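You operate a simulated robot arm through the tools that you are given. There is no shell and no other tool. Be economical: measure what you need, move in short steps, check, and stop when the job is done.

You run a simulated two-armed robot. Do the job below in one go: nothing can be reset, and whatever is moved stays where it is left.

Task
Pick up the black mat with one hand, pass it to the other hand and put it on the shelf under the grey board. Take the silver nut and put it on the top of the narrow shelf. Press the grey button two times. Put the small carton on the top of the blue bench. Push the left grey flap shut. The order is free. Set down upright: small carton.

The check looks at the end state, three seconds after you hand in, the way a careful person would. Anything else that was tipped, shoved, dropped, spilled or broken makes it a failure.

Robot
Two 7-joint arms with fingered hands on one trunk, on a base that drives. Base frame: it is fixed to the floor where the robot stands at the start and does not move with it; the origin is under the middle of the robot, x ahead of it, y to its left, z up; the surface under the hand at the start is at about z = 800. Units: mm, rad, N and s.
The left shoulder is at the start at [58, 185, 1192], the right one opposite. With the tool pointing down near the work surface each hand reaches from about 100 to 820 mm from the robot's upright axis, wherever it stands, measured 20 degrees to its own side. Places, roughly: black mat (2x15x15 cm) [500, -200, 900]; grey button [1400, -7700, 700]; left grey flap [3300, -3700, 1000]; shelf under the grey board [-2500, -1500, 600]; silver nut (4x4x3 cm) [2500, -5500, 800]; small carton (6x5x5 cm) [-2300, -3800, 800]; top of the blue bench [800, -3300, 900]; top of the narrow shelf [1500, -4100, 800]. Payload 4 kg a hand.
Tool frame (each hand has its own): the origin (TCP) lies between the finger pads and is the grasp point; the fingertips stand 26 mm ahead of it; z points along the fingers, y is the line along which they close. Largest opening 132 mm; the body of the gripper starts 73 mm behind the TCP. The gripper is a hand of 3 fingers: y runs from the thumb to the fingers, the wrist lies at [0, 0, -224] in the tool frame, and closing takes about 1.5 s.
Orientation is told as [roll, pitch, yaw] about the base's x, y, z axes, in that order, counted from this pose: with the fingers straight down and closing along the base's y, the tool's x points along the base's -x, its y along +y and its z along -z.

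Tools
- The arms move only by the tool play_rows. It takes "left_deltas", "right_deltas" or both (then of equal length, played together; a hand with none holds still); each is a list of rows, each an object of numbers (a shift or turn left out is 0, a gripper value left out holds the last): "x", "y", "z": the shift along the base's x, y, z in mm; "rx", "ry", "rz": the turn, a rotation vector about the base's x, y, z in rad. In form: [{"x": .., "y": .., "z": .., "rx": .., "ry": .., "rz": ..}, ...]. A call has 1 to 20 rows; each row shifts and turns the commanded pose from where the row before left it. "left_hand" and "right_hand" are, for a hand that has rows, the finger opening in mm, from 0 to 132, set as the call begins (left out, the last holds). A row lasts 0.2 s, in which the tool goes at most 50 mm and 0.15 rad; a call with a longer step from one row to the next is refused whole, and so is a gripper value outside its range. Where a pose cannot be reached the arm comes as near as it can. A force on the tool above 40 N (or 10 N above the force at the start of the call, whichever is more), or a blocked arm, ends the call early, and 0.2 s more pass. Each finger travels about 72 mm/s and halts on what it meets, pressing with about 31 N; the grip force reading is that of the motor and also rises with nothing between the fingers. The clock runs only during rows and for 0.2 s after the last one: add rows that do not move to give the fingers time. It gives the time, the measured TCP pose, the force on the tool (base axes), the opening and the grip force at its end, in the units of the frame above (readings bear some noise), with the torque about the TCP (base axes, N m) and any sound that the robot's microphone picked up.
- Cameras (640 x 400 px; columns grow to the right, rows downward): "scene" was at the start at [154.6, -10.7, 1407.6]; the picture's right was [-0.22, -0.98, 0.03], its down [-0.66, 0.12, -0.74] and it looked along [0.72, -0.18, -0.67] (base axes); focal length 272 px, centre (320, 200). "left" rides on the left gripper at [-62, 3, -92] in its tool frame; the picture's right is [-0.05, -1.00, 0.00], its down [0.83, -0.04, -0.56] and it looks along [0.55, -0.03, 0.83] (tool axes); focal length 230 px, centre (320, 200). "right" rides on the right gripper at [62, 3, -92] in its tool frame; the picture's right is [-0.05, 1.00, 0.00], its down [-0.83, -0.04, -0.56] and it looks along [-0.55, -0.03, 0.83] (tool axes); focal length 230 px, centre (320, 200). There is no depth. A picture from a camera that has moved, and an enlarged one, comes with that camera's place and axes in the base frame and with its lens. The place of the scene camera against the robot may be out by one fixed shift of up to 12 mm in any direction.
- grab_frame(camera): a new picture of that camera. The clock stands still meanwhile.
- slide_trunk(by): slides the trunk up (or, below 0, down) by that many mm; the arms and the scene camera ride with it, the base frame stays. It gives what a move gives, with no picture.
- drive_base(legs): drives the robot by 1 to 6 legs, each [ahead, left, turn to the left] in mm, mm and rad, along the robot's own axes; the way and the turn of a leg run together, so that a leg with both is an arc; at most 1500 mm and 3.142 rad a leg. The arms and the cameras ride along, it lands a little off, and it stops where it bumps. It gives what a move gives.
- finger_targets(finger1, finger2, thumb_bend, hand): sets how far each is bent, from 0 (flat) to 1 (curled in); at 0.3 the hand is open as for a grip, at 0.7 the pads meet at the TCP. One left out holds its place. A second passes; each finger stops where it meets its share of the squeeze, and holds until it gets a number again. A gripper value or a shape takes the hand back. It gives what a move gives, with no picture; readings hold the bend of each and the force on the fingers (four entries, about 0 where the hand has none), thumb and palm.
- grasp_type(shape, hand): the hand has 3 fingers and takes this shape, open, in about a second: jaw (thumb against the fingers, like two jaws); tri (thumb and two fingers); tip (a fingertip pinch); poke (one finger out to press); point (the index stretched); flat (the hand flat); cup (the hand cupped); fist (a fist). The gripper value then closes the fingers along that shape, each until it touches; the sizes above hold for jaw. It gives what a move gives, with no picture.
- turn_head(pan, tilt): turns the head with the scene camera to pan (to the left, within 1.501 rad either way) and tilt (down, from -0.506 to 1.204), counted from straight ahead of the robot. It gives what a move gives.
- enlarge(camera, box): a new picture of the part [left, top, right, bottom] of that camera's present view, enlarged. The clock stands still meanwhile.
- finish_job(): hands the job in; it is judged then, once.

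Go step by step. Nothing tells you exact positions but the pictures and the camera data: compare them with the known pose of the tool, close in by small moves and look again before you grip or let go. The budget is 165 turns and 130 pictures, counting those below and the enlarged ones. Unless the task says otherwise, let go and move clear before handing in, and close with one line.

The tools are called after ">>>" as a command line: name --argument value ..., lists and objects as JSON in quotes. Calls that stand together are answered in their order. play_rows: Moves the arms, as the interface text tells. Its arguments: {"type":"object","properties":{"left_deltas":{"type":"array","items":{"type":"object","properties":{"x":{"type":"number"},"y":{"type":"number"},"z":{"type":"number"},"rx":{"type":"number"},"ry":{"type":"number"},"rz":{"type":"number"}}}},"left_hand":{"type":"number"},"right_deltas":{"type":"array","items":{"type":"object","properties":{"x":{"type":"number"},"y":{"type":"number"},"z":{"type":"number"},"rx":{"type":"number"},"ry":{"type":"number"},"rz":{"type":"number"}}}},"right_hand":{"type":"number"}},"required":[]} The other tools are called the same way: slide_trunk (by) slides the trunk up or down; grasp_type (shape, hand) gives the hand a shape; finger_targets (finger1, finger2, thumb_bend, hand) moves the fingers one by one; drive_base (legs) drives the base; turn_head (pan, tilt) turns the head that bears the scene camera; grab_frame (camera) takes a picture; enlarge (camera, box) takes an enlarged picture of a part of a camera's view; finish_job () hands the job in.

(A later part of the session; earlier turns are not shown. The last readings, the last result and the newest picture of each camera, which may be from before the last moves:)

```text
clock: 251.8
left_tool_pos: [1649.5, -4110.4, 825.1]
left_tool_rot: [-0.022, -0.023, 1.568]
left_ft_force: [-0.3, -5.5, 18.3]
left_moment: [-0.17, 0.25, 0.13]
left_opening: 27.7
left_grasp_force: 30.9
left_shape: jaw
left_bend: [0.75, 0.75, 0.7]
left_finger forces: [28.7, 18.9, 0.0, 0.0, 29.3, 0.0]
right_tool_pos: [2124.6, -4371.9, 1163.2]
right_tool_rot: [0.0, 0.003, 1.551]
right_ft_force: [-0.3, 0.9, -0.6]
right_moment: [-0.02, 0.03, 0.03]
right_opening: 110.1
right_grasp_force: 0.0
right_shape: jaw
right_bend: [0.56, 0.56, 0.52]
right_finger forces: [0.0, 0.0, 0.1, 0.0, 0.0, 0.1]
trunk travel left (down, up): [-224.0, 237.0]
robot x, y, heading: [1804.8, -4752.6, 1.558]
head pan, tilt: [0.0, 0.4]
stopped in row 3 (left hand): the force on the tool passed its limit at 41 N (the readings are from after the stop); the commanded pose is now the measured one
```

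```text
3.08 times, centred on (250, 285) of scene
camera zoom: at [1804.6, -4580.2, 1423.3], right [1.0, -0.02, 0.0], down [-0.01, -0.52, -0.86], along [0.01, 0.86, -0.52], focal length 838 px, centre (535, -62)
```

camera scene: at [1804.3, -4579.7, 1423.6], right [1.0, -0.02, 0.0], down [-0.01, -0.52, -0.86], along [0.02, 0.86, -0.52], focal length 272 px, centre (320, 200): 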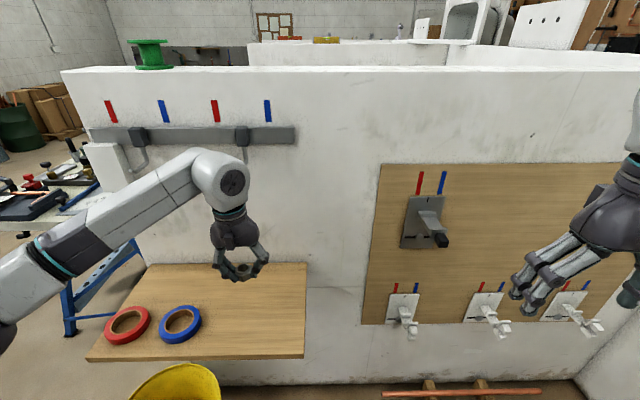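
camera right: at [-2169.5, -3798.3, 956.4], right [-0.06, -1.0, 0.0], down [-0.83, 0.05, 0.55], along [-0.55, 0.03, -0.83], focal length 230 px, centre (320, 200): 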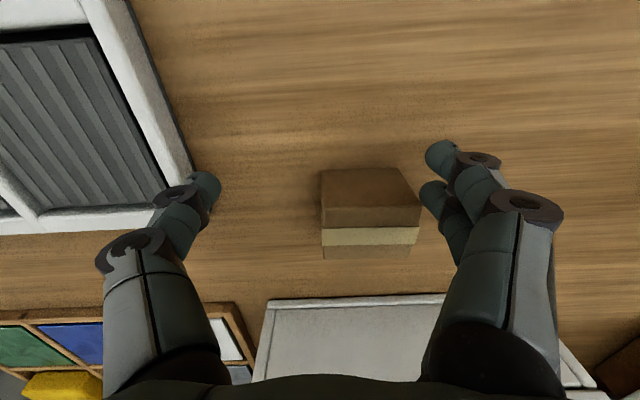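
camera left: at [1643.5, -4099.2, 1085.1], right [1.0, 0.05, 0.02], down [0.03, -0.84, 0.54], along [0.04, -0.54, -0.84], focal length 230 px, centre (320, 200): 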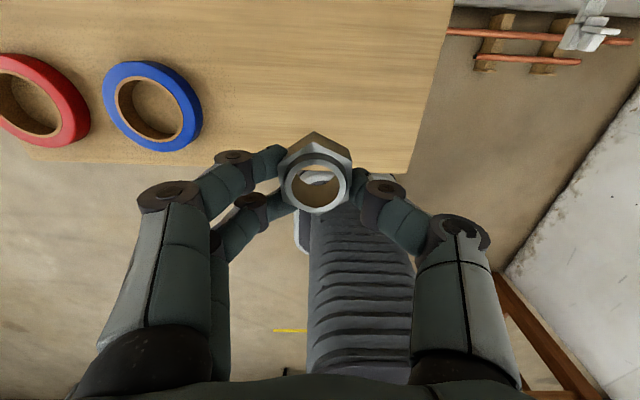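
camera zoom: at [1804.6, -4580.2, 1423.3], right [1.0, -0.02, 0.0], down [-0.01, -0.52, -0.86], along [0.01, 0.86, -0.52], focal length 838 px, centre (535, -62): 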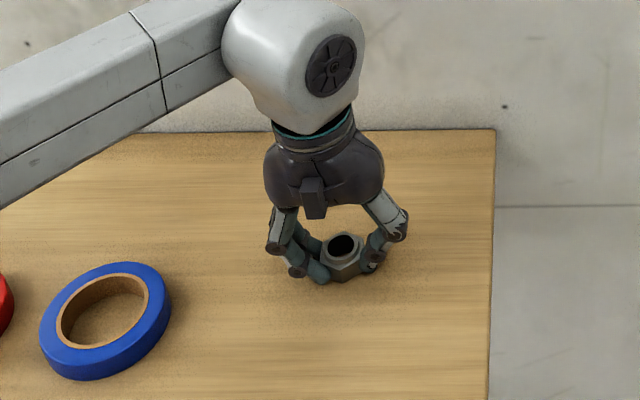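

The nut is on the shelf. Ease up, open, and lift away.

>>> play_rows --left_deltas '[{"z": 2}, {}]'

>>> play_rows --left_deltas '[{}, {}, {}, {}, {}, {"z": 10}, {"z": 30}, {"z": 40}, {"z": 40}, {"z": 40}, {"z": 40}, {}]' --left_hand 75

>>> enlarge --camera "scene" --box '[180, 220, 320, 350]'

```text
clock: 252.4
left_tool_pos: [1649.9, -4111.0, 826.0]
left_tool_rot: [-0.018, -0.023, 1.567]
left_ft_force: [1.2, 1.2, 11.0]
left_moment: [0.03, 0.09, 0.0]
left_opening: 27.7
left_grasp_force: 30.9
left_shape: jaw
left_bend: [0.75, 0.75, 0.7]
left_finger forces: [24.7, 16.3, 0.1, 0.0, 29.4, 0.1]
right_tool_pos: [2124.3, -4372.8, 1162.9]
right_tool_rot: [-0.001, 0.003, 1.552]
right_ft_force: [0.8, 0.2, -0.7]
right_moment: [-0.02, 0.0, 0.02]
right_opening: 110.1
right_grasp_force: 0.1
right_shape: jaw
right_bend: [0.56, 0.56, 0.52]
right_finger forces: [0.0, 0.0, 0.0, 0.0, 0.0, 0.1]
trunk travel left (down, up): [-224.0, 237.0]
robot x, y, heading: [1801.1, -4754.0, 1.554]
head pan, tilt: [0.0, 0.4]
```

```text
clock: 255.0
left_tool_pos: [1649.4, -4109.6, 1024.1]
left_tool_rot: [-0.016, -0.02, 1.568]
left_ft_force: [0.9, -1.3, 0.4]
left_moment: [0.01, 0.02, -0.01]
left_opening: 74.5
left_grasp_force: 0.0
left_shape: jaw
left_bend: [0.72, 0.72, 0.7]
left_finger forces: [0.0, 0.1, 0.0, 0.0, 0.0, 0.0]
right_tool_pos: [2125.4, -4370.5, 1163.3]
right_tool_rot: [0.0, 0.004, 1.55]
right_ft_force: [0.6, -1.1, -0.8]
right_moment: [-0.03, 0.01, -0.01]
right_opening: 109.9
right_grasp_force: 0.1
right_shape: jaw
right_bend: [0.56, 0.56, 0.52]
right_finger forces: [0.0, 0.0, 0.0, 0.0, 0.1, 0.0]
trunk travel left (down, up): [-224.0, 237.0]
robot x, y, heading: [1801.7, -4755.3, 1.558]
head pan, tilt: [0.0, 0.4]
```

```text
3.08 times, centred on (250, 285) of scene
camera zoom: at [1804.3, -4578.5, 1423.3], right [1.0, -0.02, 0.0], down [-0.01, -0.52, -0.85], along [0.02, 0.85, -0.52], focal length 838 px, centre (535, -62)
```

zoom: 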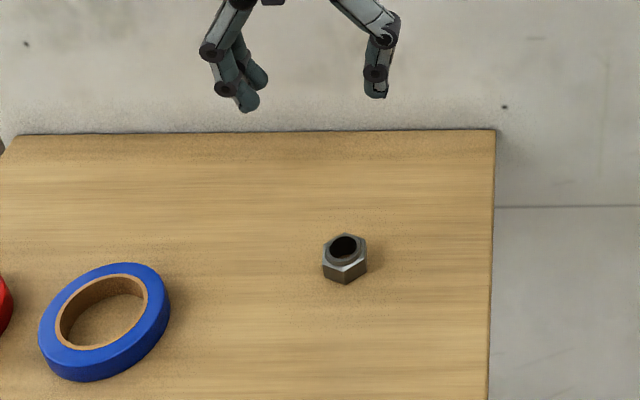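

The nut stands on the shelf. Next the left grey flap near [3300, -3700]; I'll retrace around the table and go to its east side.

>>> play_rows --left_deltas '[{"y": -40, "z": 30}, {"y": -40, "z": 30}, {"y": -40}, {"y": -40}, {"y": -40}, {}]'

>>> drive_base --legs '[[-200, 0, 0], [0, 300, 0.015], [-1450, 0, 0], [0, -1450, 0], [0, -500, 0]]'

>>> turn_head --pan 0 --tilt 0.15

>>> grab_frame --camera "scene"

```text
clock: 256.4
left_tool_pos: [1649.6, -4310.2, 1084.0]
left_tool_rot: [-0.019, -0.019, 1.567]
left_ft_force: [0.0, -0.1, 1.0]
left_moment: [-0.02, 0.0, 0.02]
left_opening: 74.3
left_grasp_force: 0.2
left_shape: jaw
left_bend: [0.72, 0.72, 0.7]
left_finger forces: [0.0, 0.0, 0.0, 0.1, 0.0, 0.0]
right_tool_pos: [2124.1, -4370.6, 1161.4]
right_tool_rot: [-0.001, 0.004, 1.551]
right_ft_force: [0.6, -0.4, 0.2]
right_moment: [-0.02, 0.02, 0.01]
right_opening: 110.0
right_grasp_force: 0.1
right_shape: jaw
right_bend: [0.56, 0.56, 0.52]
right_finger forces: [0.1, 0.1, 0.1, 0.0, 0.1, 0.1]
trunk travel left (down, up): [-224.0, 237.0]
robot x, y, heading: [1800.8, -4754.2, 1.555]
head pan, tilt: [0.0, 0.4]
```

```text
clock: 275.9
left_tool_pos: [3307.6, -5918.2, 1084.8]
left_tool_rot: [-0.018, -0.021, 1.598]
left_ft_force: [-0.4, -0.2, 0.4]
left_moment: [-0.01, 0.0, 0.0]
left_opening: 74.5
left_grasp_force: 0.0
left_shape: jaw
left_bend: [0.72, 0.72, 0.7]
left_finger forces: [0.0, 0.1, 0.0, 0.1, 0.0, 0.0]
right_tool_pos: [3782.7, -5964.0, 1163.8]
right_tool_rot: [-0.001, 0.001, 1.582]
right_ft_force: [0.4, 0.4, 0.4]
right_moment: [0.0, -0.01, -0.02]
right_opening: 109.9
right_grasp_force: 0.2
right_shape: jaw
right_bend: [0.56, 0.56, 0.52]
right_finger forces: [0.0, 0.0, 0.1, 0.0, 0.1, 0.2]
trunk travel left (down, up): [-224.0, 237.0]
robot x, y, heading: [3474.3, -6358.7, 1.58]
head pan, tilt: [0.0, 0.4]
```

```text
clock: 276.6
left_tool_pos: [3307.4, -5918.5, 1084.4]
left_tool_rot: [-0.019, -0.022, 1.6]
left_ft_force: [0.1, -1.0, -0.5]
left_moment: [-0.02, 0.03, 0.03]
left_opening: 74.2
left_grasp_force: 0.0
left_shape: jaw
left_bend: [0.72, 0.72, 0.7]
left_finger forces: [0.1, 0.0, 0.0, 0.0, 0.0, 0.0]
right_tool_pos: [3782.8, -5964.1, 1163.1]
right_tool_rot: [0.0, 0.001, 1.583]
right_ft_force: [0.1, -0.8, -0.4]
right_moment: [0.01, 0.0, 0.02]
right_opening: 110.1
right_grasp_force: 0.0
right_shape: jaw
right_bend: [0.56, 0.56, 0.52]
right_finger forces: [0.0, 0.0, 0.0, 0.0, 0.0, 0.1]
trunk travel left (down, up): [-224.0, 237.0]
robot x, y, heading: [3476.3, -6357.9, 1.584]
head pan, tilt: [0.0, 0.15]
```

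```text
36 pictures are left
camera scene: at [3469.7, -6177.8, 1446.4], right [1.0, 0.01, 0.0], down [0.0, -0.29, -0.96], along [-0.01, 0.96, -0.29], focal length 272 px, centre (320, 200)
```

scene: 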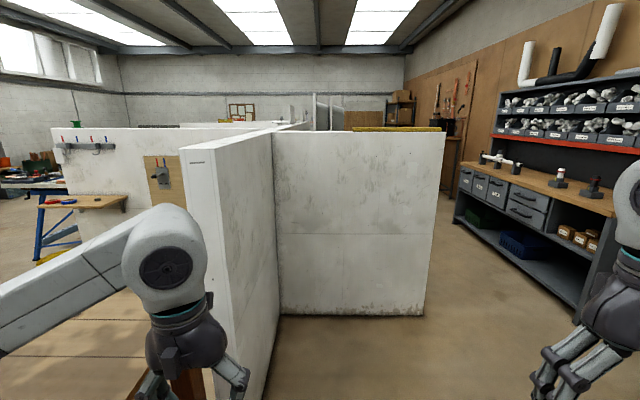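

The flap lies behind the white wall ahead. I'll go around the wall's right end and face west.

>>> drive_base --legs '[[0, -1400, 0], [1400, 0, 0], [1250, 0, 0], [0, 0, 1.56]]'

>>> grab_frame --camera "scene"

```text
clock: 299.8
left_tool_pos: [4356.1, -3834.8, 1085.2]
left_tool_rot: [-0.018, -0.022, -3.137]
left_ft_force: [0.7, 1.1, -0.2]
left_moment: [-0.01, 0.0, 0.01]
left_opening: 74.3
left_grasp_force: 0.0
left_shape: jaw
left_bend: [0.72, 0.72, 0.7]
left_finger forces: [0.0, 0.0, 0.1, 0.0, 0.1, 0.0]
right_tool_pos: [4413.6, -3361.0, 1162.8]
right_tool_rot: [0.001, 0.001, 3.13]
right_ft_force: [0.4, 0.5, 0.6]
right_moment: [0.0, 0.01, -0.02]
right_opening: 110.1
right_grasp_force: 0.2
right_shape: jaw
right_bend: [0.56, 0.56, 0.52]
right_finger forces: [0.0, 0.0, 0.0, 0.0, 0.1, 0.1]
trunk travel left (down, up): [-224.0, 237.0]
robot x, y, heading: [4796.5, -3672.7, 3.135]
head pan, tilt: [0.0, 0.15]
```

```text
35 pictures are left
camera scene: at [4627.0, -3666.9, 1446.5], right [0.01, 1.0, 0.0], down [0.29, 0.0, -0.96], along [-0.96, 0.01, -0.29], focal length 272 px, centre (320, 200)
```

scene: 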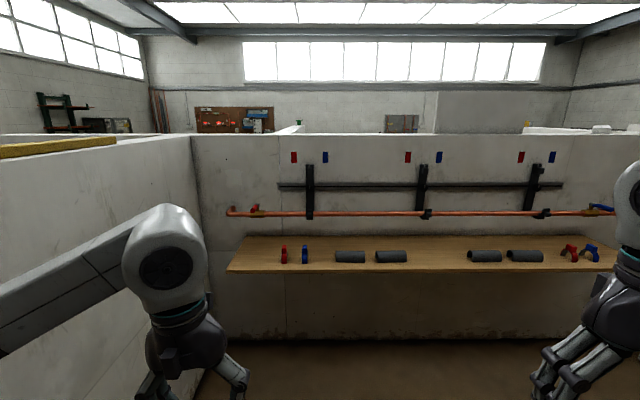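

I'll zoom in to find the grey flap.

>>> enlarge --camera "scene" --box '[220, 140, 620, 280]'

```text
1.60 times, centred on (420, 210) of scene
camera zoom: at [4627.0, -3666.9, 1446.5], right [0.01, 1.0, 0.0], down [0.29, 0.0, -0.96], along [-0.96, 0.01, -0.29], focal length 436 px, centre (160, 184)
```

zoom: 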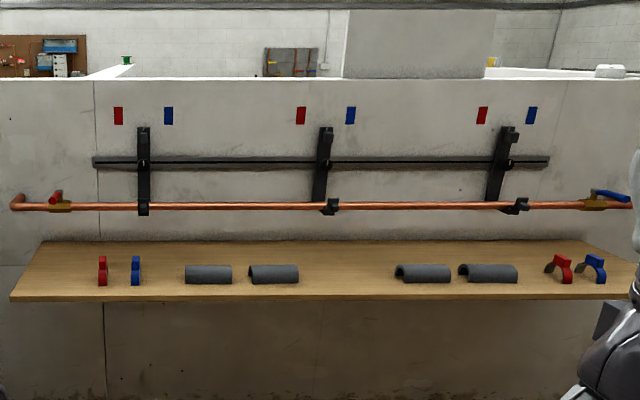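

Three hinged brackets hang on a rail above the shelf; I need a closer look at the left one.

>>> drive_base --legs '[[780, 0, 0]]'

>>> turn_head --pan 0 --tilt 0.4

>>> grab_frame --camera "scene"

```text
clock: 303.9
left_tool_pos: [3582.4, -3818.7, 1084.5]
left_tool_rot: [-0.02, -0.022, 3.135]
left_ft_force: [-0.5, 0.2, -0.3]
left_moment: [-0.01, 0.0, -0.02]
left_opening: 74.5
left_grasp_force: 0.0
left_shape: jaw
left_bend: [0.72, 0.72, 0.7]
left_finger forces: [0.1, 0.1, 0.0, 0.0, 0.0, 0.0]
right_tool_pos: [3644.2, -3343.8, 1163.4]
right_tool_rot: [0.001, 0.002, 3.121]
right_ft_force: [-0.1, -0.5, -1.0]
right_moment: [0.02, -0.03, 0.0]
right_opening: 110.3
right_grasp_force: 0.1
right_shape: jaw
right_bend: [0.56, 0.56, 0.52]
right_finger forces: [0.0, 0.0, 0.0, 0.0, 0.1, 0.1]
trunk travel left (down, up): [-224.0, 237.0]
robot x, y, heading: [4029.9, -3665.4, 3.12]
head pan, tilt: [0.0, 0.15]
```

```text
clock: 304.7
left_tool_pos: [3581.1, -3818.5, 1085.2]
left_tool_rot: [-0.019, -0.022, 3.135]
left_ft_force: [0.1, 0.5, -0.7]
left_moment: [0.0, 0.0, -0.01]
left_opening: 74.3
left_grasp_force: 0.1
left_shape: jaw
left_bend: [0.72, 0.72, 0.7]
left_finger forces: [0.1, 0.1, 0.0, 0.0, 0.1, 0.0]
right_tool_pos: [3643.7, -3344.5, 1164.1]
right_tool_rot: [-0.001, 0.003, 3.121]
right_ft_force: [0.0, 0.1, -0.2]
right_moment: [-0.02, -0.02, 0.0]
right_opening: 110.2
right_grasp_force: 0.1
right_shape: jaw
right_bend: [0.56, 0.56, 0.52]
right_finger forces: [0.0, 0.0, 0.1, 0.0, 0.0, 0.0]
trunk travel left (down, up): [-224.0, 237.0]
robot x, y, heading: [4026.7, -3663.3, 3.12]
head pan, tilt: [0.0, 0.4]
```

```text
33 pictures are left
camera scene: at [3857.1, -3653.5, 1423.5], right [0.02, 1.0, 0.0], down [0.52, -0.01, -0.86], along [-0.86, 0.02, -0.52], focal length 272 px, centre (320, 200)
```

scene: 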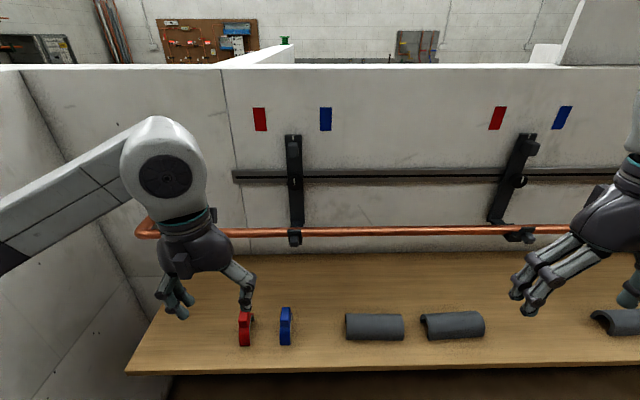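

>>> enlarge --camera "scene" --box '[220, 90, 380, 260]'

>>> enlarge --camera "scene" --box '[440, 90, 600, 260]'

```text
2.35 times, centred on (300, 175) of scene
camera zoom: at [3857.1, -3653.5, 1423.5], right [0.02, 1.0, 0.0], down [0.52, -0.01, -0.86], along [-0.86, 0.02, -0.52], focal length 641 px, centre (367, 259)
```

zoom: 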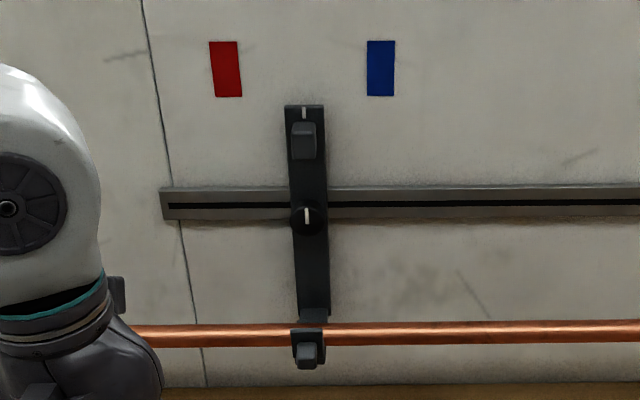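

```text
2.35 times, centred on (520, 175) of scene
camera zoom: at [3857.1, -3653.5, 1423.5], right [0.02, 1.0, 0.0], down [0.52, -0.01, -0.86], along [-0.86, 0.02, -0.52], focal length 641 px, centre (-151, 259)
```

zoom: 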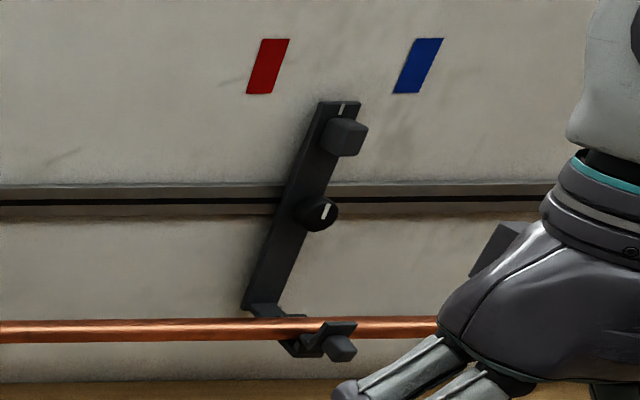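

The left clamp's flap is at the pipe, around [3270, -3708, 945]. I'll turn the left hand to point forward so its camera can inspect the flap closely.

>>> play_rows --left_deltas '[{"ry": 0.1428, "x": -8, "y": 10}, {"ry": 0.1428, "x": -8, "y": 10}, {"ry": 0.1428, "x": -8, "y": 10}, {"ry": 0.1428, "x": -8, "y": 10}, {"ry": 0.1428, "x": -8, "y": 10}, {"ry": 0.1428, "x": -8, "y": 10}, {"ry": 0.1428, "x": -8, "y": 10}, {"ry": 0.1428, "x": -8, "y": 10}, {"ry": 0.1428, "x": -8, "y": 10}, {"ry": 0.1428, "x": -8, "y": 10}, {"ry": 0.1428, "x": -8, "y": 10}, {}]' --left_hand 0

>>> grab_frame --camera "left"

```text
clock: 307.3
left_tool_pos: [3493.6, -3709.3, 1085.6]
left_tool_rot: [2.906, -1.548, 0.218]
left_ft_force: [-1.3, 0.6, -0.2]
left_moment: [0.01, 0.01, 0.0]
left_opening: 0.0
left_grasp_force: 30.7
left_shape: jaw
left_bend: [0.67, 0.67, 0.74]
left_finger forces: [0.0, 0.1, 0.0, 0.1, 0.0, 0.1]
right_tool_pos: [3642.8, -3346.5, 1163.8]
right_tool_rot: [-0.001, 0.002, 3.121]
right_ft_force: [0.0, -0.7, 0.2]
right_moment: [0.02, -0.01, -0.02]
right_opening: 110.1
right_grasp_force: 0.0
right_shape: jaw
right_bend: [0.56, 0.56, 0.52]
right_finger forces: [0.0, 0.1, 0.0, 0.0, 0.0, 0.0]
trunk travel left (down, up): [-224.0, 237.0]
robot x, y, heading: [4029.8, -3665.2, 3.123]
head pan, tilt: [0.0, 0.4]
```

```text
30 pictures are left
camera left: at [3585.9, -3715.3, 1143.6], right [0.02, 1.0, 0.05], down [0.54, 0.03, -0.84], along [-0.84, 0.04, -0.54], focal length 230 px, centre (320, 200)
```

left: 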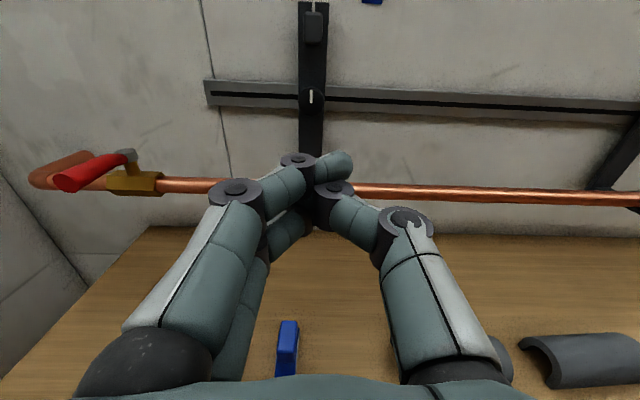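

The fingers hide the flap; I'll shift the hand sideways and lower for a clear view.

>>> play_rows --left_deltas '[{"y": 40, "z": -20}, {"y": 40, "z": -20}, {"y": 40, "z": -20}, {"z": -20}, {"x": -20}, {}]'

>>> enlarge --camera "left" --box '[140, 80, 340, 240]'

```text
clock: 308.7
left_tool_pos: [3473.3, -3588.8, 1003.2]
left_tool_rot: [2.81, -1.55, 0.312]
left_ft_force: [-0.3, 0.9, -0.2]
left_moment: [0.02, 0.0, 0.0]
left_opening: 0.0
left_grasp_force: 30.5
left_shape: jaw
left_bend: [0.67, 0.67, 0.74]
left_finger forces: [0.0, 0.1, 0.0, 0.0, 0.0, 0.1]
right_tool_pos: [3643.8, -3342.3, 1163.3]
right_tool_rot: [0.0, 0.0, 3.121]
right_ft_force: [-1.0, -0.2, -0.3]
right_moment: [-0.01, 0.02, 0.03]
right_opening: 110.2
right_grasp_force: 0.0
right_shape: jaw
right_bend: [0.56, 0.56, 0.52]
right_finger forces: [0.0, 0.0, 0.0, 0.0, 0.0, 0.0]
trunk travel left (down, up): [-224.0, 237.0]
robot x, y, heading: [4024.6, -3663.2, 3.121]
head pan, tilt: [0.0, 0.4]
```

```text
2.50 times, centred on (240, 160) of left
camera zoom: at [3566.2, -3594.1, 1062.0], right [0.02, 1.0, 0.04], down [0.54, 0.03, -0.84], along [-0.84, 0.04, -0.54], focal length 575 px, centre (520, 300)
```

zoom: 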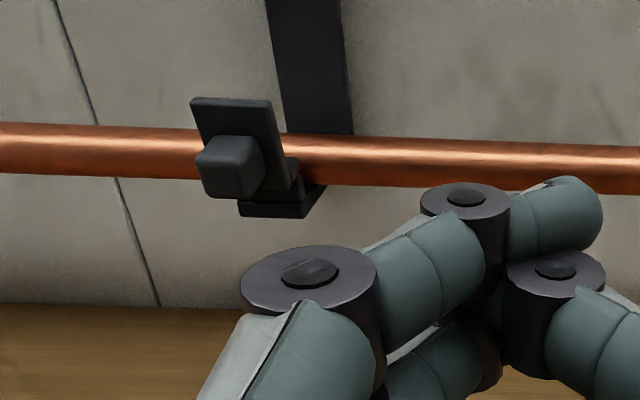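

The flap is a plate hinged at the bottom, leaning out, with a tab at about [3345, -3701, 990]. I'll line up the closed fingertips and push it toward the wall.

>>> play_rows --left_deltas '[{"y": -40, "z": -4}, {"y": -40, "z": -4}, {"y": -32}, {"x": -25}, {"x": -25}, {}]'

>>> grab_frame --camera "left"

>>> enlarge --camera "scene" --box '[220, 150, 380, 280]'

```text
clock: 310.1
left_tool_pos: [3425.7, -3700.2, 997.3]
left_tool_rot: [2.828, -1.549, 0.298]
left_ft_force: [-0.1, 0.7, -0.4]
left_moment: [0.0, -0.02, 0.01]
left_opening: 0.0
left_grasp_force: 30.7
left_shape: jaw
left_bend: [0.67, 0.67, 0.74]
left_finger forces: [0.1, 0.0, 0.1, 0.0, 0.0, 0.0]
right_tool_pos: [3644.1, -3344.2, 1163.1]
right_tool_rot: [0.0, 0.002, 3.121]
right_ft_force: [-0.3, -1.0, 0.6]
right_moment: [0.0, 0.03, 0.0]
right_opening: 110.2
right_grasp_force: 0.2
right_shape: jaw
right_bend: [0.56, 0.56, 0.52]
right_finger forces: [0.0, 0.0, 0.0, 0.0, 0.1, 0.0]
trunk travel left (down, up): [-224.0, 237.0]
robot x, y, heading: [4026.4, -3667.7, 3.12]
head pan, tilt: [0.0, 0.4]
```

```text
28 pictures are left
camera left: at [3517.8, -3705.4, 1055.0], right [0.02, 1.0, 0.05], down [0.54, 0.03, -0.84], along [-0.84, 0.04, -0.54], focal length 230 px, centre (320, 200)
```

left: 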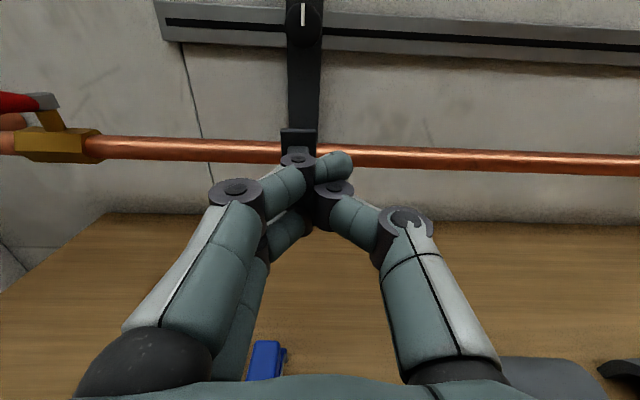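

```text
3.08 times, centred on (300, 215) of scene
camera zoom: at [3857.6, -3653.6, 1423.5], right [0.02, 1.0, 0.0], down [0.52, -0.01, -0.86], along [-0.85, 0.02, -0.52], focal length 838 px, centre (382, 154)
```

zoom: 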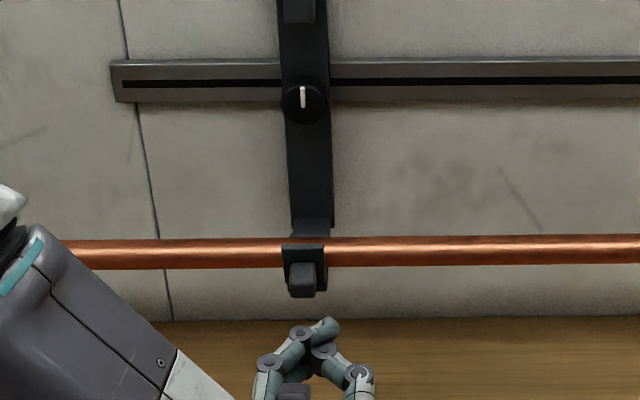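

Aligned. Pushing forward gradually.

>>> play_rows --left_deltas '[{"x": -10, "y": -6}, {"x": -10}, {"x": -8}, {"x": -8}, {"x": -6}, {"x": -6}, {"x": -6}, {}]'

>>> enlarge --camera "scene" --box '[220, 150, 380, 280]'

```text
clock: 311.9
left_tool_pos: [3369.3, -3706.3, 996.5]
left_tool_rot: [2.819, -1.55, 0.304]
left_ft_force: [1.2, 0.1, 0.8]
left_moment: [0.0, -0.02, 0.02]
left_opening: 0.0
left_grasp_force: 30.7
left_shape: jaw
left_bend: [0.67, 0.67, 0.74]
left_finger forces: [0.1, 0.0, 0.0, 0.1, 0.0, 0.0]
right_tool_pos: [3643.9, -3344.2, 1164.6]
right_tool_rot: [0.002, 0.003, 3.12]
right_ft_force: [-0.4, 0.2, 0.5]
right_moment: [0.0, 0.02, -0.01]
right_opening: 109.9
right_grasp_force: 0.1
right_shape: jaw
right_bend: [0.56, 0.56, 0.52]
right_finger forces: [0.0, 0.0, 0.0, 0.0, 0.1, 0.0]
trunk travel left (down, up): [-224.0, 237.0]
robot x, y, heading: [4027.3, -3666.0, 3.121]
head pan, tilt: [0.0, 0.4]
```

```text
3.08 times, centred on (300, 215) of scene
camera zoom: at [3857.3, -3653.3, 1423.5], right [0.02, 1.0, 0.0], down [0.52, -0.01, -0.86], along [-0.85, 0.02, -0.52], focal length 838 px, centre (382, 154)
```

zoom: 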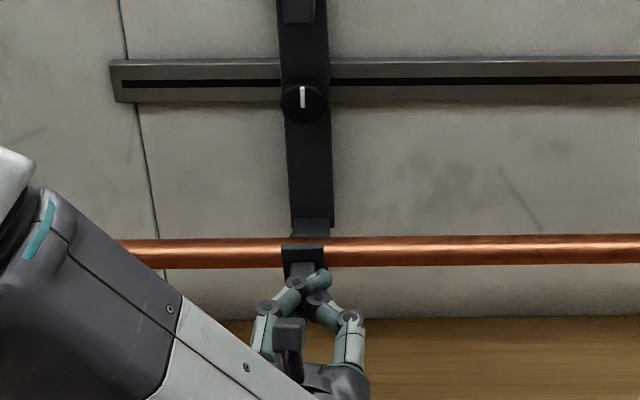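

>>> play_rows --left_deltas '[{"x": -5}, {"x": -5}, {"x": -5}, {"x": -5}, {}]'

>>> play_rows --left_deltas '[{"x": -5}, {"x": -5}, {"x": -5}, {}]'

>>> enlarge --camera "scene" --box '[220, 150, 380, 280]'

```text
clock: 313.1
left_tool_pos: [3349.7, -3705.4, 995.9]
left_tool_rot: [2.818, -1.551, 0.304]
left_ft_force: [-0.5, 0.6, -0.3]
left_moment: [-0.04, -0.02, 0.02]
left_opening: 0.0
left_grasp_force: 31.1
left_shape: jaw
left_bend: [0.67, 0.67, 0.74]
left_finger forces: [0.1, 0.0, 0.1, 0.0, 0.1, 0.0]
right_tool_pos: [3644.3, -3343.4, 1164.5]
right_tool_rot: [0.0, 0.002, 3.121]
right_ft_force: [0.9, 0.5, -0.4]
right_moment: [-0.01, 0.02, 0.03]
right_opening: 110.2
right_grasp_force: 0.1
right_shape: jaw
right_bend: [0.56, 0.56, 0.52]
right_finger forces: [0.1, 0.0, 0.0, 0.0, 0.0, 0.1]
trunk travel left (down, up): [-224.0, 237.0]
robot x, y, heading: [4026.4, -3663.1, 3.12]
head pan, tilt: [0.0, 0.4]
```

```text
clock: 314.1
left_tool_pos: [3334.5, -3707.3, 995.5]
left_tool_rot: [2.83, -1.551, 0.296]
left_ft_force: [0.2, 0.1, -0.4]
left_moment: [-0.04, 0.04, 0.02]
left_opening: 0.1
left_grasp_force: 30.9
left_shape: jaw
left_bend: [0.67, 0.67, 0.74]
left_finger forces: [0.1, 0.1, 0.1, 0.0, 0.0, 0.0]
right_tool_pos: [3643.4, -3344.3, 1163.0]
right_tool_rot: [0.0, 0.002, 3.12]
right_ft_force: [0.9, 0.3, 0.3]
right_moment: [0.0, 0.01, -0.01]
right_opening: 109.9
right_grasp_force: 0.1
right_shape: jaw
right_bend: [0.56, 0.56, 0.52]
right_finger forces: [0.0, 0.0, 0.0, 0.0, 0.0, 0.0]
trunk travel left (down, up): [-224.0, 237.0]
robot x, y, heading: [4028.1, -3667.8, 3.122]
head pan, tilt: [0.0, 0.4]
```

```text
3.08 times, centred on (300, 215) of scene
camera zoom: at [3857.2, -3653.4, 1423.5], right [0.02, 1.0, 0.0], down [0.52, -0.01, -0.85], along [-0.85, 0.02, -0.52], focal length 838 px, centre (382, 154)
```

zoom: 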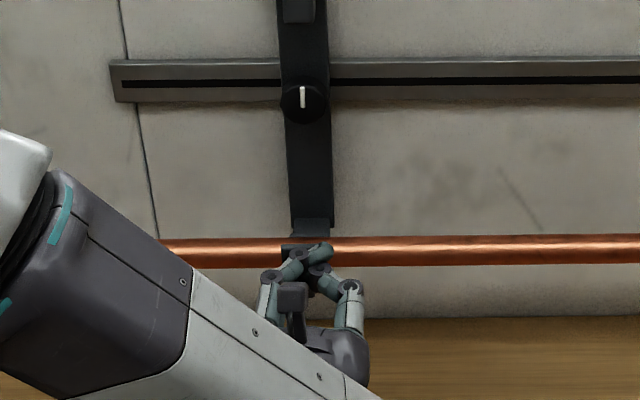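

>>> play_rows --left_deltas '[{"x": -4}, {"x": -4}, {"x": -4}, {}]'

>>> grab_frame --camera "left"

```text
clock: 315.1
left_tool_pos: [3321.4, -3706.3, 996.2]
left_tool_rot: [2.818, -1.549, 0.305]
left_ft_force: [-0.5, 0.5, 0.5]
left_moment: [-0.03, 0.0, 0.01]
left_opening: 0.3
left_grasp_force: 30.7
left_shape: jaw
left_bend: [0.67, 0.67, 0.74]
left_finger forces: [0.0, 0.1, 0.0, 0.0, 0.1, 0.1]
right_tool_pos: [3644.1, -3344.5, 1162.2]
right_tool_rot: [0.0, 0.002, 3.12]
right_ft_force: [0.7, 0.8, -0.1]
right_moment: [-0.03, 0.05, 0.02]
right_opening: 110.1
right_grasp_force: 0.0
right_shape: jaw
right_bend: [0.56, 0.56, 0.52]
right_finger forces: [0.0, 0.1, 0.1, 0.1, 0.1, 0.0]
trunk travel left (down, up): [-224.0, 237.0]
robot x, y, heading: [4028.7, -3663.8, 3.121]
head pan, tilt: [0.0, 0.4]
```

```text
24 pictures are left
camera left: at [3415.4, -3711.9, 1055.0], right [0.02, 1.0, 0.05], down [0.54, 0.03, -0.84], along [-0.84, 0.04, -0.54], focal length 230 px, centre (320, 200)
```

left: 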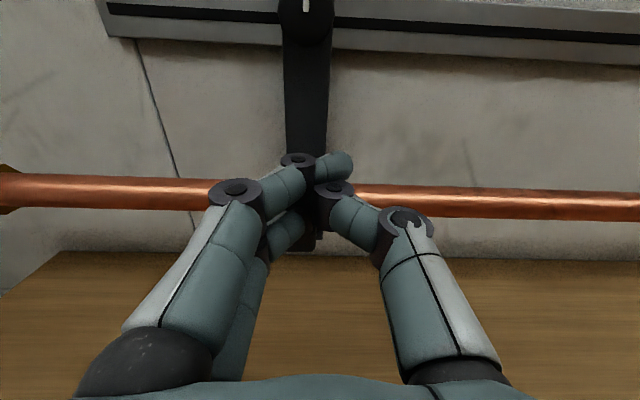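

The fingertips went over the tab; recomputing puts the tab at about [3285, -3711, 957]. I'll back out, lower, and push again.

>>> play_rows --left_deltas '[{"x": 30}, {"x": 30}, {"z": -20, "y": -4}, {"z": -18}, {"x": -15}, {"x": -10}, {}]'

>>> play_rows --left_deltas '[{"x": -6}, {"x": -6}, {"x": -5}, {"x": -5}, {"x": -5}, {"x": -5}, {}]'

>>> enlarge --camera "scene" --box '[220, 150, 380, 280]'

```text
clock: 316.7
left_tool_pos: [3357.3, -3711.6, 958.3]
left_tool_rot: [2.821, -1.549, 0.303]
left_ft_force: [0.4, -0.5, 0.2]
left_moment: [-0.02, -0.03, 0.0]
left_opening: 0.1
left_grasp_force: 31.1
left_shape: jaw
left_bend: [0.67, 0.67, 0.74]
left_finger forces: [0.0, 0.0, 0.1, 0.0, 0.1, 0.0]
right_tool_pos: [3643.4, -3344.7, 1164.0]
right_tool_rot: [0.001, 0.002, 3.12]
right_ft_force: [0.0, 0.1, 0.1]
right_moment: [-0.02, 0.01, -0.04]
right_opening: 110.1
right_grasp_force: 0.1
right_shape: jaw
right_bend: [0.56, 0.56, 0.52]
right_finger forces: [0.0, 0.1, 0.0, 0.1, 0.0, 0.0]
trunk travel left (down, up): [-224.0, 237.0]
robot x, y, heading: [4025.4, -3669.4, 3.127]
head pan, tilt: [0.0, 0.4]
```

```text
clock: 318.3
left_tool_pos: [3331.5, -3708.5, 960.8]
left_tool_rot: [2.813, -1.549, 0.314]
left_ft_force: [38.4, 2.7, 5.1]
left_moment: [-0.09, -0.02, 0.52]
left_opening: 0.0
left_grasp_force: 31.3
left_shape: jaw
left_bend: [0.69, 0.69, 0.78]
left_finger forces: [0.0, 0.1, 0.1, 0.0, 70.7, 0.0]
right_tool_pos: [3650.8, -3342.8, 1165.4]
right_tool_rot: [-0.002, -0.003, 3.121]
right_ft_force: [-0.9, 1.0, 0.7]
right_moment: [0.0, 0.01, -0.02]
right_opening: 110.2
right_grasp_force: 0.1
right_shape: jaw
right_bend: [0.56, 0.56, 0.52]
right_finger forces: [0.0, 0.1, 0.0, 0.1, 0.1, 0.0]
trunk travel left (down, up): [-224.0, 237.0]
robot x, y, heading: [4030.3, -3662.7, 3.12]
head pan, tilt: [0.0, 0.4]
```

```text
3.08 times, centred on (300, 215) of scene
camera zoom: at [3864.6, -3652.9, 1424.4], right [0.02, 1.0, 0.0], down [0.51, -0.01, -0.86], along [-0.86, 0.02, -0.51], focal length 838 px, centre (382, 154)
```

zoom: 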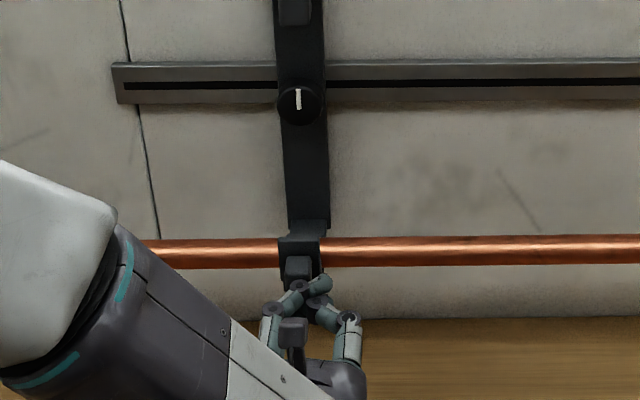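

A firm 38 N resistance, and the flap moved. I'll back off and look from the side to see whether it's shut.

>>> play_rows --left_deltas '[{"x": 30}, {"x": 40}, {"x": 40}, {"y": 40, "z": 15}, {"y": 40, "z": 15}, {"y": 40, "z": 15}, {}]'

>>> enlarge --camera "left" --box '[140, 60, 340, 220]'

```text
clock: 319.9
left_tool_pos: [3435.6, -3590.8, 1002.1]
left_tool_rot: [2.817, -1.55, 0.306]
left_ft_force: [-0.3, -0.3, -0.2]
left_moment: [0.01, 0.0, 0.01]
left_opening: 0.2
left_grasp_force: 30.4
left_shape: jaw
left_bend: [0.69, 0.69, 0.75]
left_finger forces: [0.0, 0.0, 0.0, 0.0, 0.1, 0.0]
right_tool_pos: [3643.9, -3344.6, 1163.4]
right_tool_rot: [-0.001, 0.002, 3.119]
right_ft_force: [0.0, -1.2, 0.1]
right_moment: [-0.01, 0.02, 0.03]
right_opening: 110.2
right_grasp_force: 0.1
right_shape: jaw
right_bend: [0.56, 0.56, 0.52]
right_finger forces: [0.0, 0.1, 0.0, 0.1, 0.1, 0.0]
trunk travel left (down, up): [-224.0, 237.0]
robot x, y, heading: [4026.3, -3664.5, 3.124]
head pan, tilt: [0.0, 0.4]
```

```text
2.50 times, centred on (240, 140) of left
camera zoom: at [3529.1, -3596.7, 1059.8], right [0.02, 1.0, 0.05], down [0.54, 0.03, -0.84], along [-0.84, 0.04, -0.54], focal length 575 px, centre (520, 350)
```

zoom: 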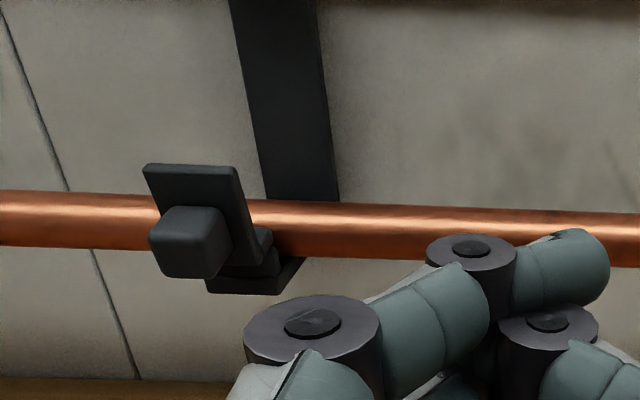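

The flap is still leaning out; the thumb seems to have hit the bracket below and right of the tab. I'll retry about 15 mm higher and 8 mm to the left.

>>> play_rows --left_deltas '[{"y": -40, "z": -9}, {"y": -40, "z": -9}, {"y": -45, "z": -9}, {"x": -25}, {"x": -25}, {"x": -20}, {"x": -6}, {}]'

>>> enlarge --camera "scene" --box '[250, 190, 350, 270]'

```text
clock: 321.7
left_tool_pos: [3360.1, -3714.7, 976.9]
left_tool_rot: [2.836, -1.552, 0.287]
left_ft_force: [-0.3, -0.1, 0.6]
left_moment: [0.01, 0.01, 0.0]
left_opening: 0.0
left_grasp_force: 30.5
left_shape: jaw
left_bend: [0.69, 0.69, 0.75]
left_finger forces: [0.0, 0.0, 0.0, 0.0, 0.0, 0.1]
right_tool_pos: [3644.1, -3344.2, 1163.3]
right_tool_rot: [-0.002, 0.002, 3.121]
right_ft_force: [0.9, 0.3, -0.9]
right_moment: [0.02, 0.04, -0.02]
right_opening: 110.1
right_grasp_force: 0.0
right_shape: jaw
right_bend: [0.56, 0.56, 0.52]
right_finger forces: [0.0, 0.1, 0.1, 0.1, 0.0, 0.0]
trunk travel left (down, up): [-224.0, 237.0]
robot x, y, heading: [4026.4, -3664.6, 3.121]
head pan, tilt: [0.0, 0.4]
```

```text
5.00 times, centred on (300, 230) of scene
camera zoom: at [3857.3, -3653.4, 1423.5], right [0.02, 1.0, 0.0], down [0.52, -0.01, -0.86], along [-0.85, 0.02, -0.52], focal length 1361 px, centre (420, 50)
```

zoom: 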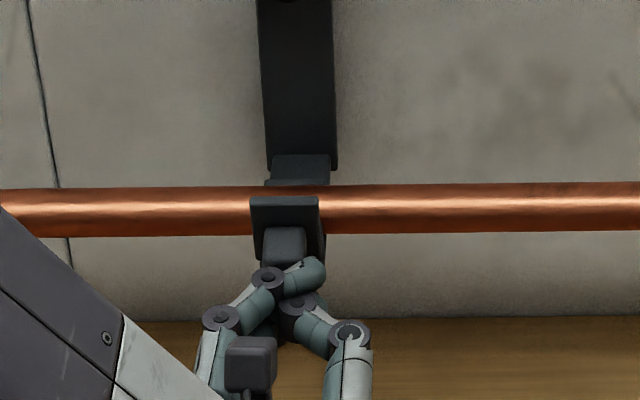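

Better aligned now. Pushing with small steps.

>>> play_rows --left_deltas '[{"x": -6, "y": -5}, {"x": -6}, {"x": -6}, {"x": -6}, {"x": -5}, {"x": -5}, {}]'

>>> enlarge --camera "scene" --box '[250, 190, 350, 270]'

```text
clock: 323.3
left_tool_pos: [3328.1, -3722.0, 980.7]
left_tool_rot: [2.857, -1.549, 0.269]
left_ft_force: [11.6, -1.7, 3.7]
left_moment: [-0.04, 0.08, 0.04]
left_opening: 0.0
left_grasp_force: 30.9
left_shape: jaw
left_bend: [0.69, 0.71, 0.76]
left_finger forces: [0.0, 10.2, 0.0, 0.1, 0.1, 0.1]
right_tool_pos: [3648.5, -3343.7, 1165.2]
right_tool_rot: [0.0, -0.001, 3.121]
right_ft_force: [0.6, -0.1, 0.0]
right_moment: [0.03, -0.03, 0.0]
right_opening: 110.1
right_grasp_force: 0.0
right_shape: jaw
right_bend: [0.56, 0.56, 0.52]
right_finger forces: [0.0, 0.0, 0.0, 0.1, 0.1, 0.0]
trunk travel left (down, up): [-224.0, 237.0]
robot x, y, heading: [4026.6, -3662.8, 3.119]
head pan, tilt: [0.0, 0.4]
```

```text
5.00 times, centred on (300, 230) of scene
camera zoom: at [3862.6, -3653.5, 1424.2], right [0.02, 1.0, 0.0], down [0.52, -0.01, -0.86], along [-0.86, 0.02, -0.52], focal length 1361 px, centre (420, 50)
```

zoom: 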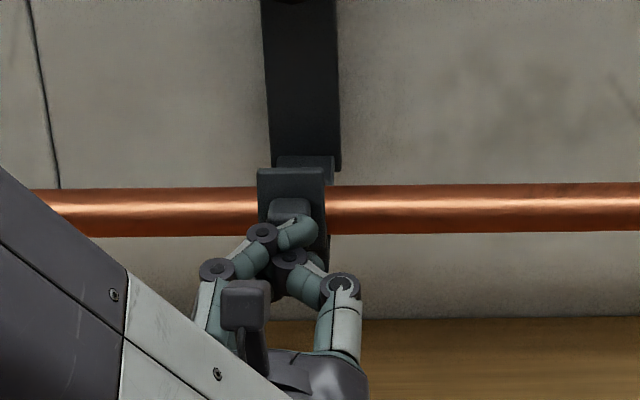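

The flap is swinging up. Continuing to push until it stops.

>>> play_rows --left_deltas '[{"x": -5}, {"x": -5}, {"x": -4}, {"x": -4}, {}]'

>>> enlarge --camera "scene" --box '[250, 190, 350, 270]'

```text
clock: 324.5
left_tool_pos: [3307.7, -3720.9, 977.4]
left_tool_rot: [2.736, -1.553, 0.394]
left_ft_force: [1.5, 0.6, 0.3]
left_moment: [0.0, -0.02, -0.01]
left_opening: 0.1
left_grasp_force: 31.1
left_shape: jaw
left_bend: [0.68, 0.69, 0.75]
left_finger forces: [0.0, 0.0, 0.0, 0.0, 0.0, 0.0]
right_tool_pos: [3644.1, -3343.7, 1163.7]
right_tool_rot: [0.0, 0.002, 3.12]
right_ft_force: [0.1, 0.1, -0.7]
right_moment: [0.02, -0.01, 0.0]
right_opening: 109.9
right_grasp_force: 0.1
right_shape: jaw
right_bend: [0.56, 0.56, 0.52]
right_finger forces: [0.0, 0.0, 0.0, 0.0, 0.0, 0.1]
trunk travel left (down, up): [-224.0, 237.0]
robot x, y, heading: [4028.1, -3668.6, 3.12]
head pan, tilt: [0.0, 0.4]
```

```text
5.00 times, centred on (300, 230) of scene
camera zoom: at [3857.4, -3653.4, 1423.5], right [0.02, 1.0, 0.0], down [0.52, -0.01, -0.86], along [-0.85, 0.02, -0.52], focal length 1361 px, centre (420, 50)
```

zoom: 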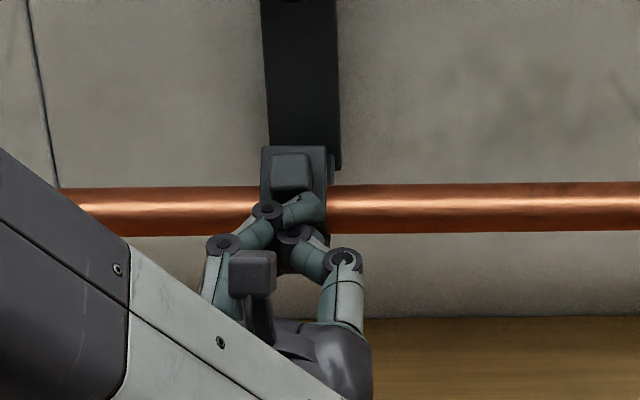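

The flap snapped up to the bracket. I'll back off, raise to the tab's new height and press once more to make sure it's fully shut.

>>> play_rows --left_deltas '[{"x": 25}, {"x": 25}, {"z": 20, "y": 3}, {"z": 12}, {"x": -15}, {"x": -10}, {"x": -6}, {"x": -5}, {}]'

>>> play_rows --left_deltas '[{"x": -5}, {"x": -5}, {"x": -4}, {"x": -4}, {"x": -4}, {}]'

>>> enlarge --camera "scene" --box '[250, 190, 350, 270]'

```text
clock: 326.5
left_tool_pos: [3321.0, -3717.6, 1007.9]
left_tool_rot: [2.819, -1.549, 0.304]
left_ft_force: [-0.5, 0.5, 0.1]
left_moment: [-0.02, 0.01, 0.02]
left_opening: 0.1
left_grasp_force: 30.7
left_shape: jaw
left_bend: [0.68, 0.69, 0.75]
left_finger forces: [0.1, 0.0, 0.0, 0.0, 0.0, 0.0]
right_tool_pos: [3645.0, -3344.1, 1162.7]
right_tool_rot: [-0.001, 0.001, 3.118]
right_ft_force: [-0.8, -0.1, 0.2]
right_moment: [0.02, -0.03, 0.0]
right_opening: 110.2
right_grasp_force: 0.0
right_shape: jaw
right_bend: [0.56, 0.56, 0.52]
right_finger forces: [0.0, 0.0, 0.0, 0.1, 0.0, 0.1]
trunk travel left (down, up): [-224.0, 237.0]
robot x, y, heading: [4024.5, -3667.4, 3.117]
head pan, tilt: [0.0, 0.4]
```

```text
clock: 327.9
left_tool_pos: [3299.2, -3718.0, 1008.2]
left_tool_rot: [2.813, -1.55, 0.31]
left_ft_force: [-0.8, 0.0, 0.2]
left_moment: [-0.01, -0.04, 0.0]
left_opening: 0.0
left_grasp_force: 30.3
left_shape: jaw
left_bend: [0.68, 0.69, 0.75]
left_finger forces: [0.0, 0.1, 0.1, 0.0, 0.0, 0.0]
right_tool_pos: [3644.1, -3343.0, 1163.8]
right_tool_rot: [0.001, 0.002, 3.12]
right_ft_force: [-0.5, 0.3, 0.2]
right_moment: [-0.01, 0.0, 0.01]
right_opening: 110.1
right_grasp_force: 0.1
right_shape: jaw
right_bend: [0.56, 0.56, 0.52]
right_finger forces: [0.1, 0.0, 0.0, 0.0, 0.0, 0.0]
trunk travel left (down, up): [-224.0, 237.0]
robot x, y, heading: [4026.5, -3663.6, 3.122]
head pan, tilt: [0.0, 0.4]
```

```text
5.00 times, centred on (300, 230) of scene
camera zoom: at [3857.2, -3653.3, 1423.5], right [0.02, 1.0, 0.0], down [0.52, -0.01, -0.85], along [-0.85, 0.02, -0.52], focal length 1361 px, centre (420, 50)
```

zoom: 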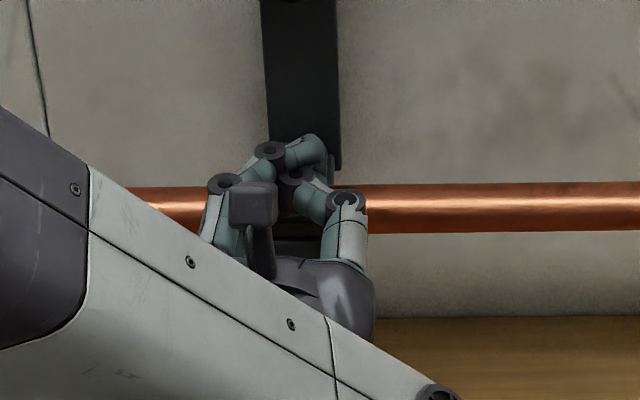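

>>> play_rows --left_deltas '[{"x": 20}, {"x": 20}, {"z": -14}, {"x": -15}, {"x": -10}, {"x": -6}, {"x": -5}, {"x": -5}, {"x": -4}, {"x": -4}, {"x": -4}, {}]'

>>> play_rows --left_deltas '[{"x": -4}, {"x": -4}, {"x": -4}, {"x": -3}, {"x": -3}, {}]'

```text
clock: 330.5
left_tool_pos: [3286.3, -3717.6, 993.8]
left_tool_rot: [2.811, -1.551, 0.311]
left_ft_force: [0.3, 0.0, 0.2]
left_moment: [-0.01, -0.02, -0.02]
left_opening: 0.0
left_grasp_force: 30.8
left_shape: jaw
left_bend: [0.68, 0.69, 0.75]
left_finger forces: [0.0, 0.0, 0.0, 0.0, 0.0, 0.0]
right_tool_pos: [3644.6, -3345.5, 1163.1]
right_tool_rot: [0.002, 0.002, 3.121]
right_ft_force: [0.3, 0.1, 0.1]
right_moment: [-0.01, -0.01, -0.02]
right_opening: 110.0
right_grasp_force: 0.0
right_shape: jaw
right_bend: [0.56, 0.56, 0.52]
right_finger forces: [0.0, 0.0, 0.1, 0.1, 0.1, 0.0]
trunk travel left (down, up): [-224.0, 237.0]
robot x, y, heading: [4025.4, -3668.6, 3.119]
head pan, tilt: [0.0, 0.4]
```

```text
clock: 331.6
left_tool_pos: [3280.6, -3713.5, 994.7]
left_tool_rot: [2.701, -1.558, 0.419]
left_ft_force: [27.4, -1.0, 8.1]
left_moment: [-0.13, -0.02, 0.43]
left_opening: 0.0
left_grasp_force: 30.9
left_shape: jaw
left_bend: [0.69, 0.7, 0.78]
left_finger forces: [0.0, 0.0, 0.1, 0.0, 62.3, 0.0]
right_tool_pos: [3649.9, -3345.0, 1165.9]
right_tool_rot: [0.001, -0.002, 3.121]
right_ft_force: [-0.2, -0.3, 0.0]
right_moment: [-0.01, 0.01, -0.02]
right_opening: 109.9
right_grasp_force: 0.1
right_shape: jaw
right_bend: [0.56, 0.56, 0.52]
right_finger forces: [0.0, 0.1, 0.1, 0.0, 0.0, 0.0]
trunk travel left (down, up): [-224.0, 237.0]
robot x, y, heading: [4027.6, -3663.4, 3.118]
head pan, tilt: [0.0, 0.4]
stopped in row 5 (left hand): the force on the tool passed its limit at 42 N (the readings are from after the stop); the commanded pose is now the measured one
```

It's firmly against something now. I'll back off and inspect from the side.

>>> play_rows --left_deltas '[{"x": 30}, {"x": 40}, {"x": 40}, {"x": 30}, {"y": 45, "z": 10}, {"y": 45, "z": 10}, {"y": 45}, {}]'

>>> enlarge --camera "left" --box '[140, 60, 340, 220]'

>>> enlarge --camera "scene" --box '[250, 190, 350, 270]'

```text
clock: 333.4
left_tool_pos: [3413.2, -3579.8, 1012.8]
left_tool_rot: [2.576, -1.56, 0.547]
left_ft_force: [-0.1, 0.0, -0.4]
left_moment: [-0.04, 0.0, -0.01]
left_opening: 0.1
left_grasp_force: 30.8
left_shape: jaw
left_bend: [0.69, 0.69, 0.75]
left_finger forces: [0.0, 0.0, 0.0, 0.0, 0.0, 0.1]
right_tool_pos: [3643.5, -3343.5, 1163.2]
right_tool_rot: [-0.001, 0.003, 3.12]
right_ft_force: [0.1, 0.9, -0.4]
right_moment: [0.04, 0.02, -0.02]
right_opening: 110.0
right_grasp_force: 0.0
right_shape: jaw
right_bend: [0.56, 0.56, 0.52]
right_finger forces: [0.1, 0.1, 0.0, 0.1, 0.1, 0.0]
trunk travel left (down, up): [-224.0, 237.0]
robot x, y, heading: [4028.6, -3666.4, 3.121]
head pan, tilt: [0.0, 0.4]
```

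```text
2.50 times, centred on (240, 140) of left
camera zoom: at [3506.0, -3585.2, 1072.2], right [0.02, 1.0, 0.05], down [0.55, 0.03, -0.84], along [-0.84, 0.04, -0.55], focal length 575 px, centre (520, 350)
```

zoom: 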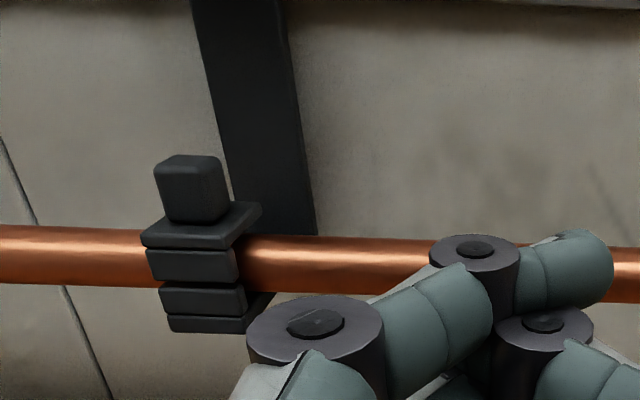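

```text
5.00 times, centred on (300, 230) of scene
camera zoom: at [3857.9, -3654.0, 1423.5], right [0.02, 1.0, 0.0], down [0.52, -0.01, -0.85], along [-0.85, 0.02, -0.52], focal length 1361 px, centre (420, 50)
```

zoom: 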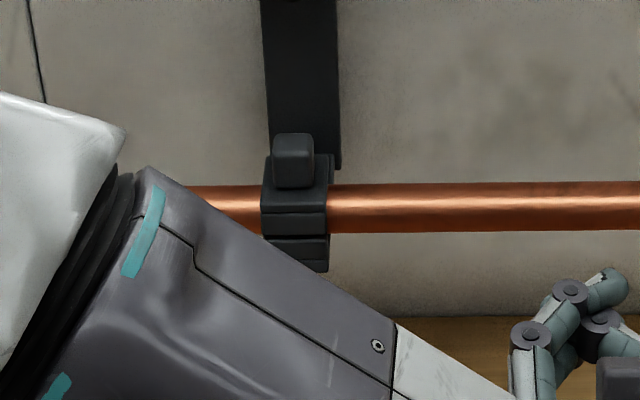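

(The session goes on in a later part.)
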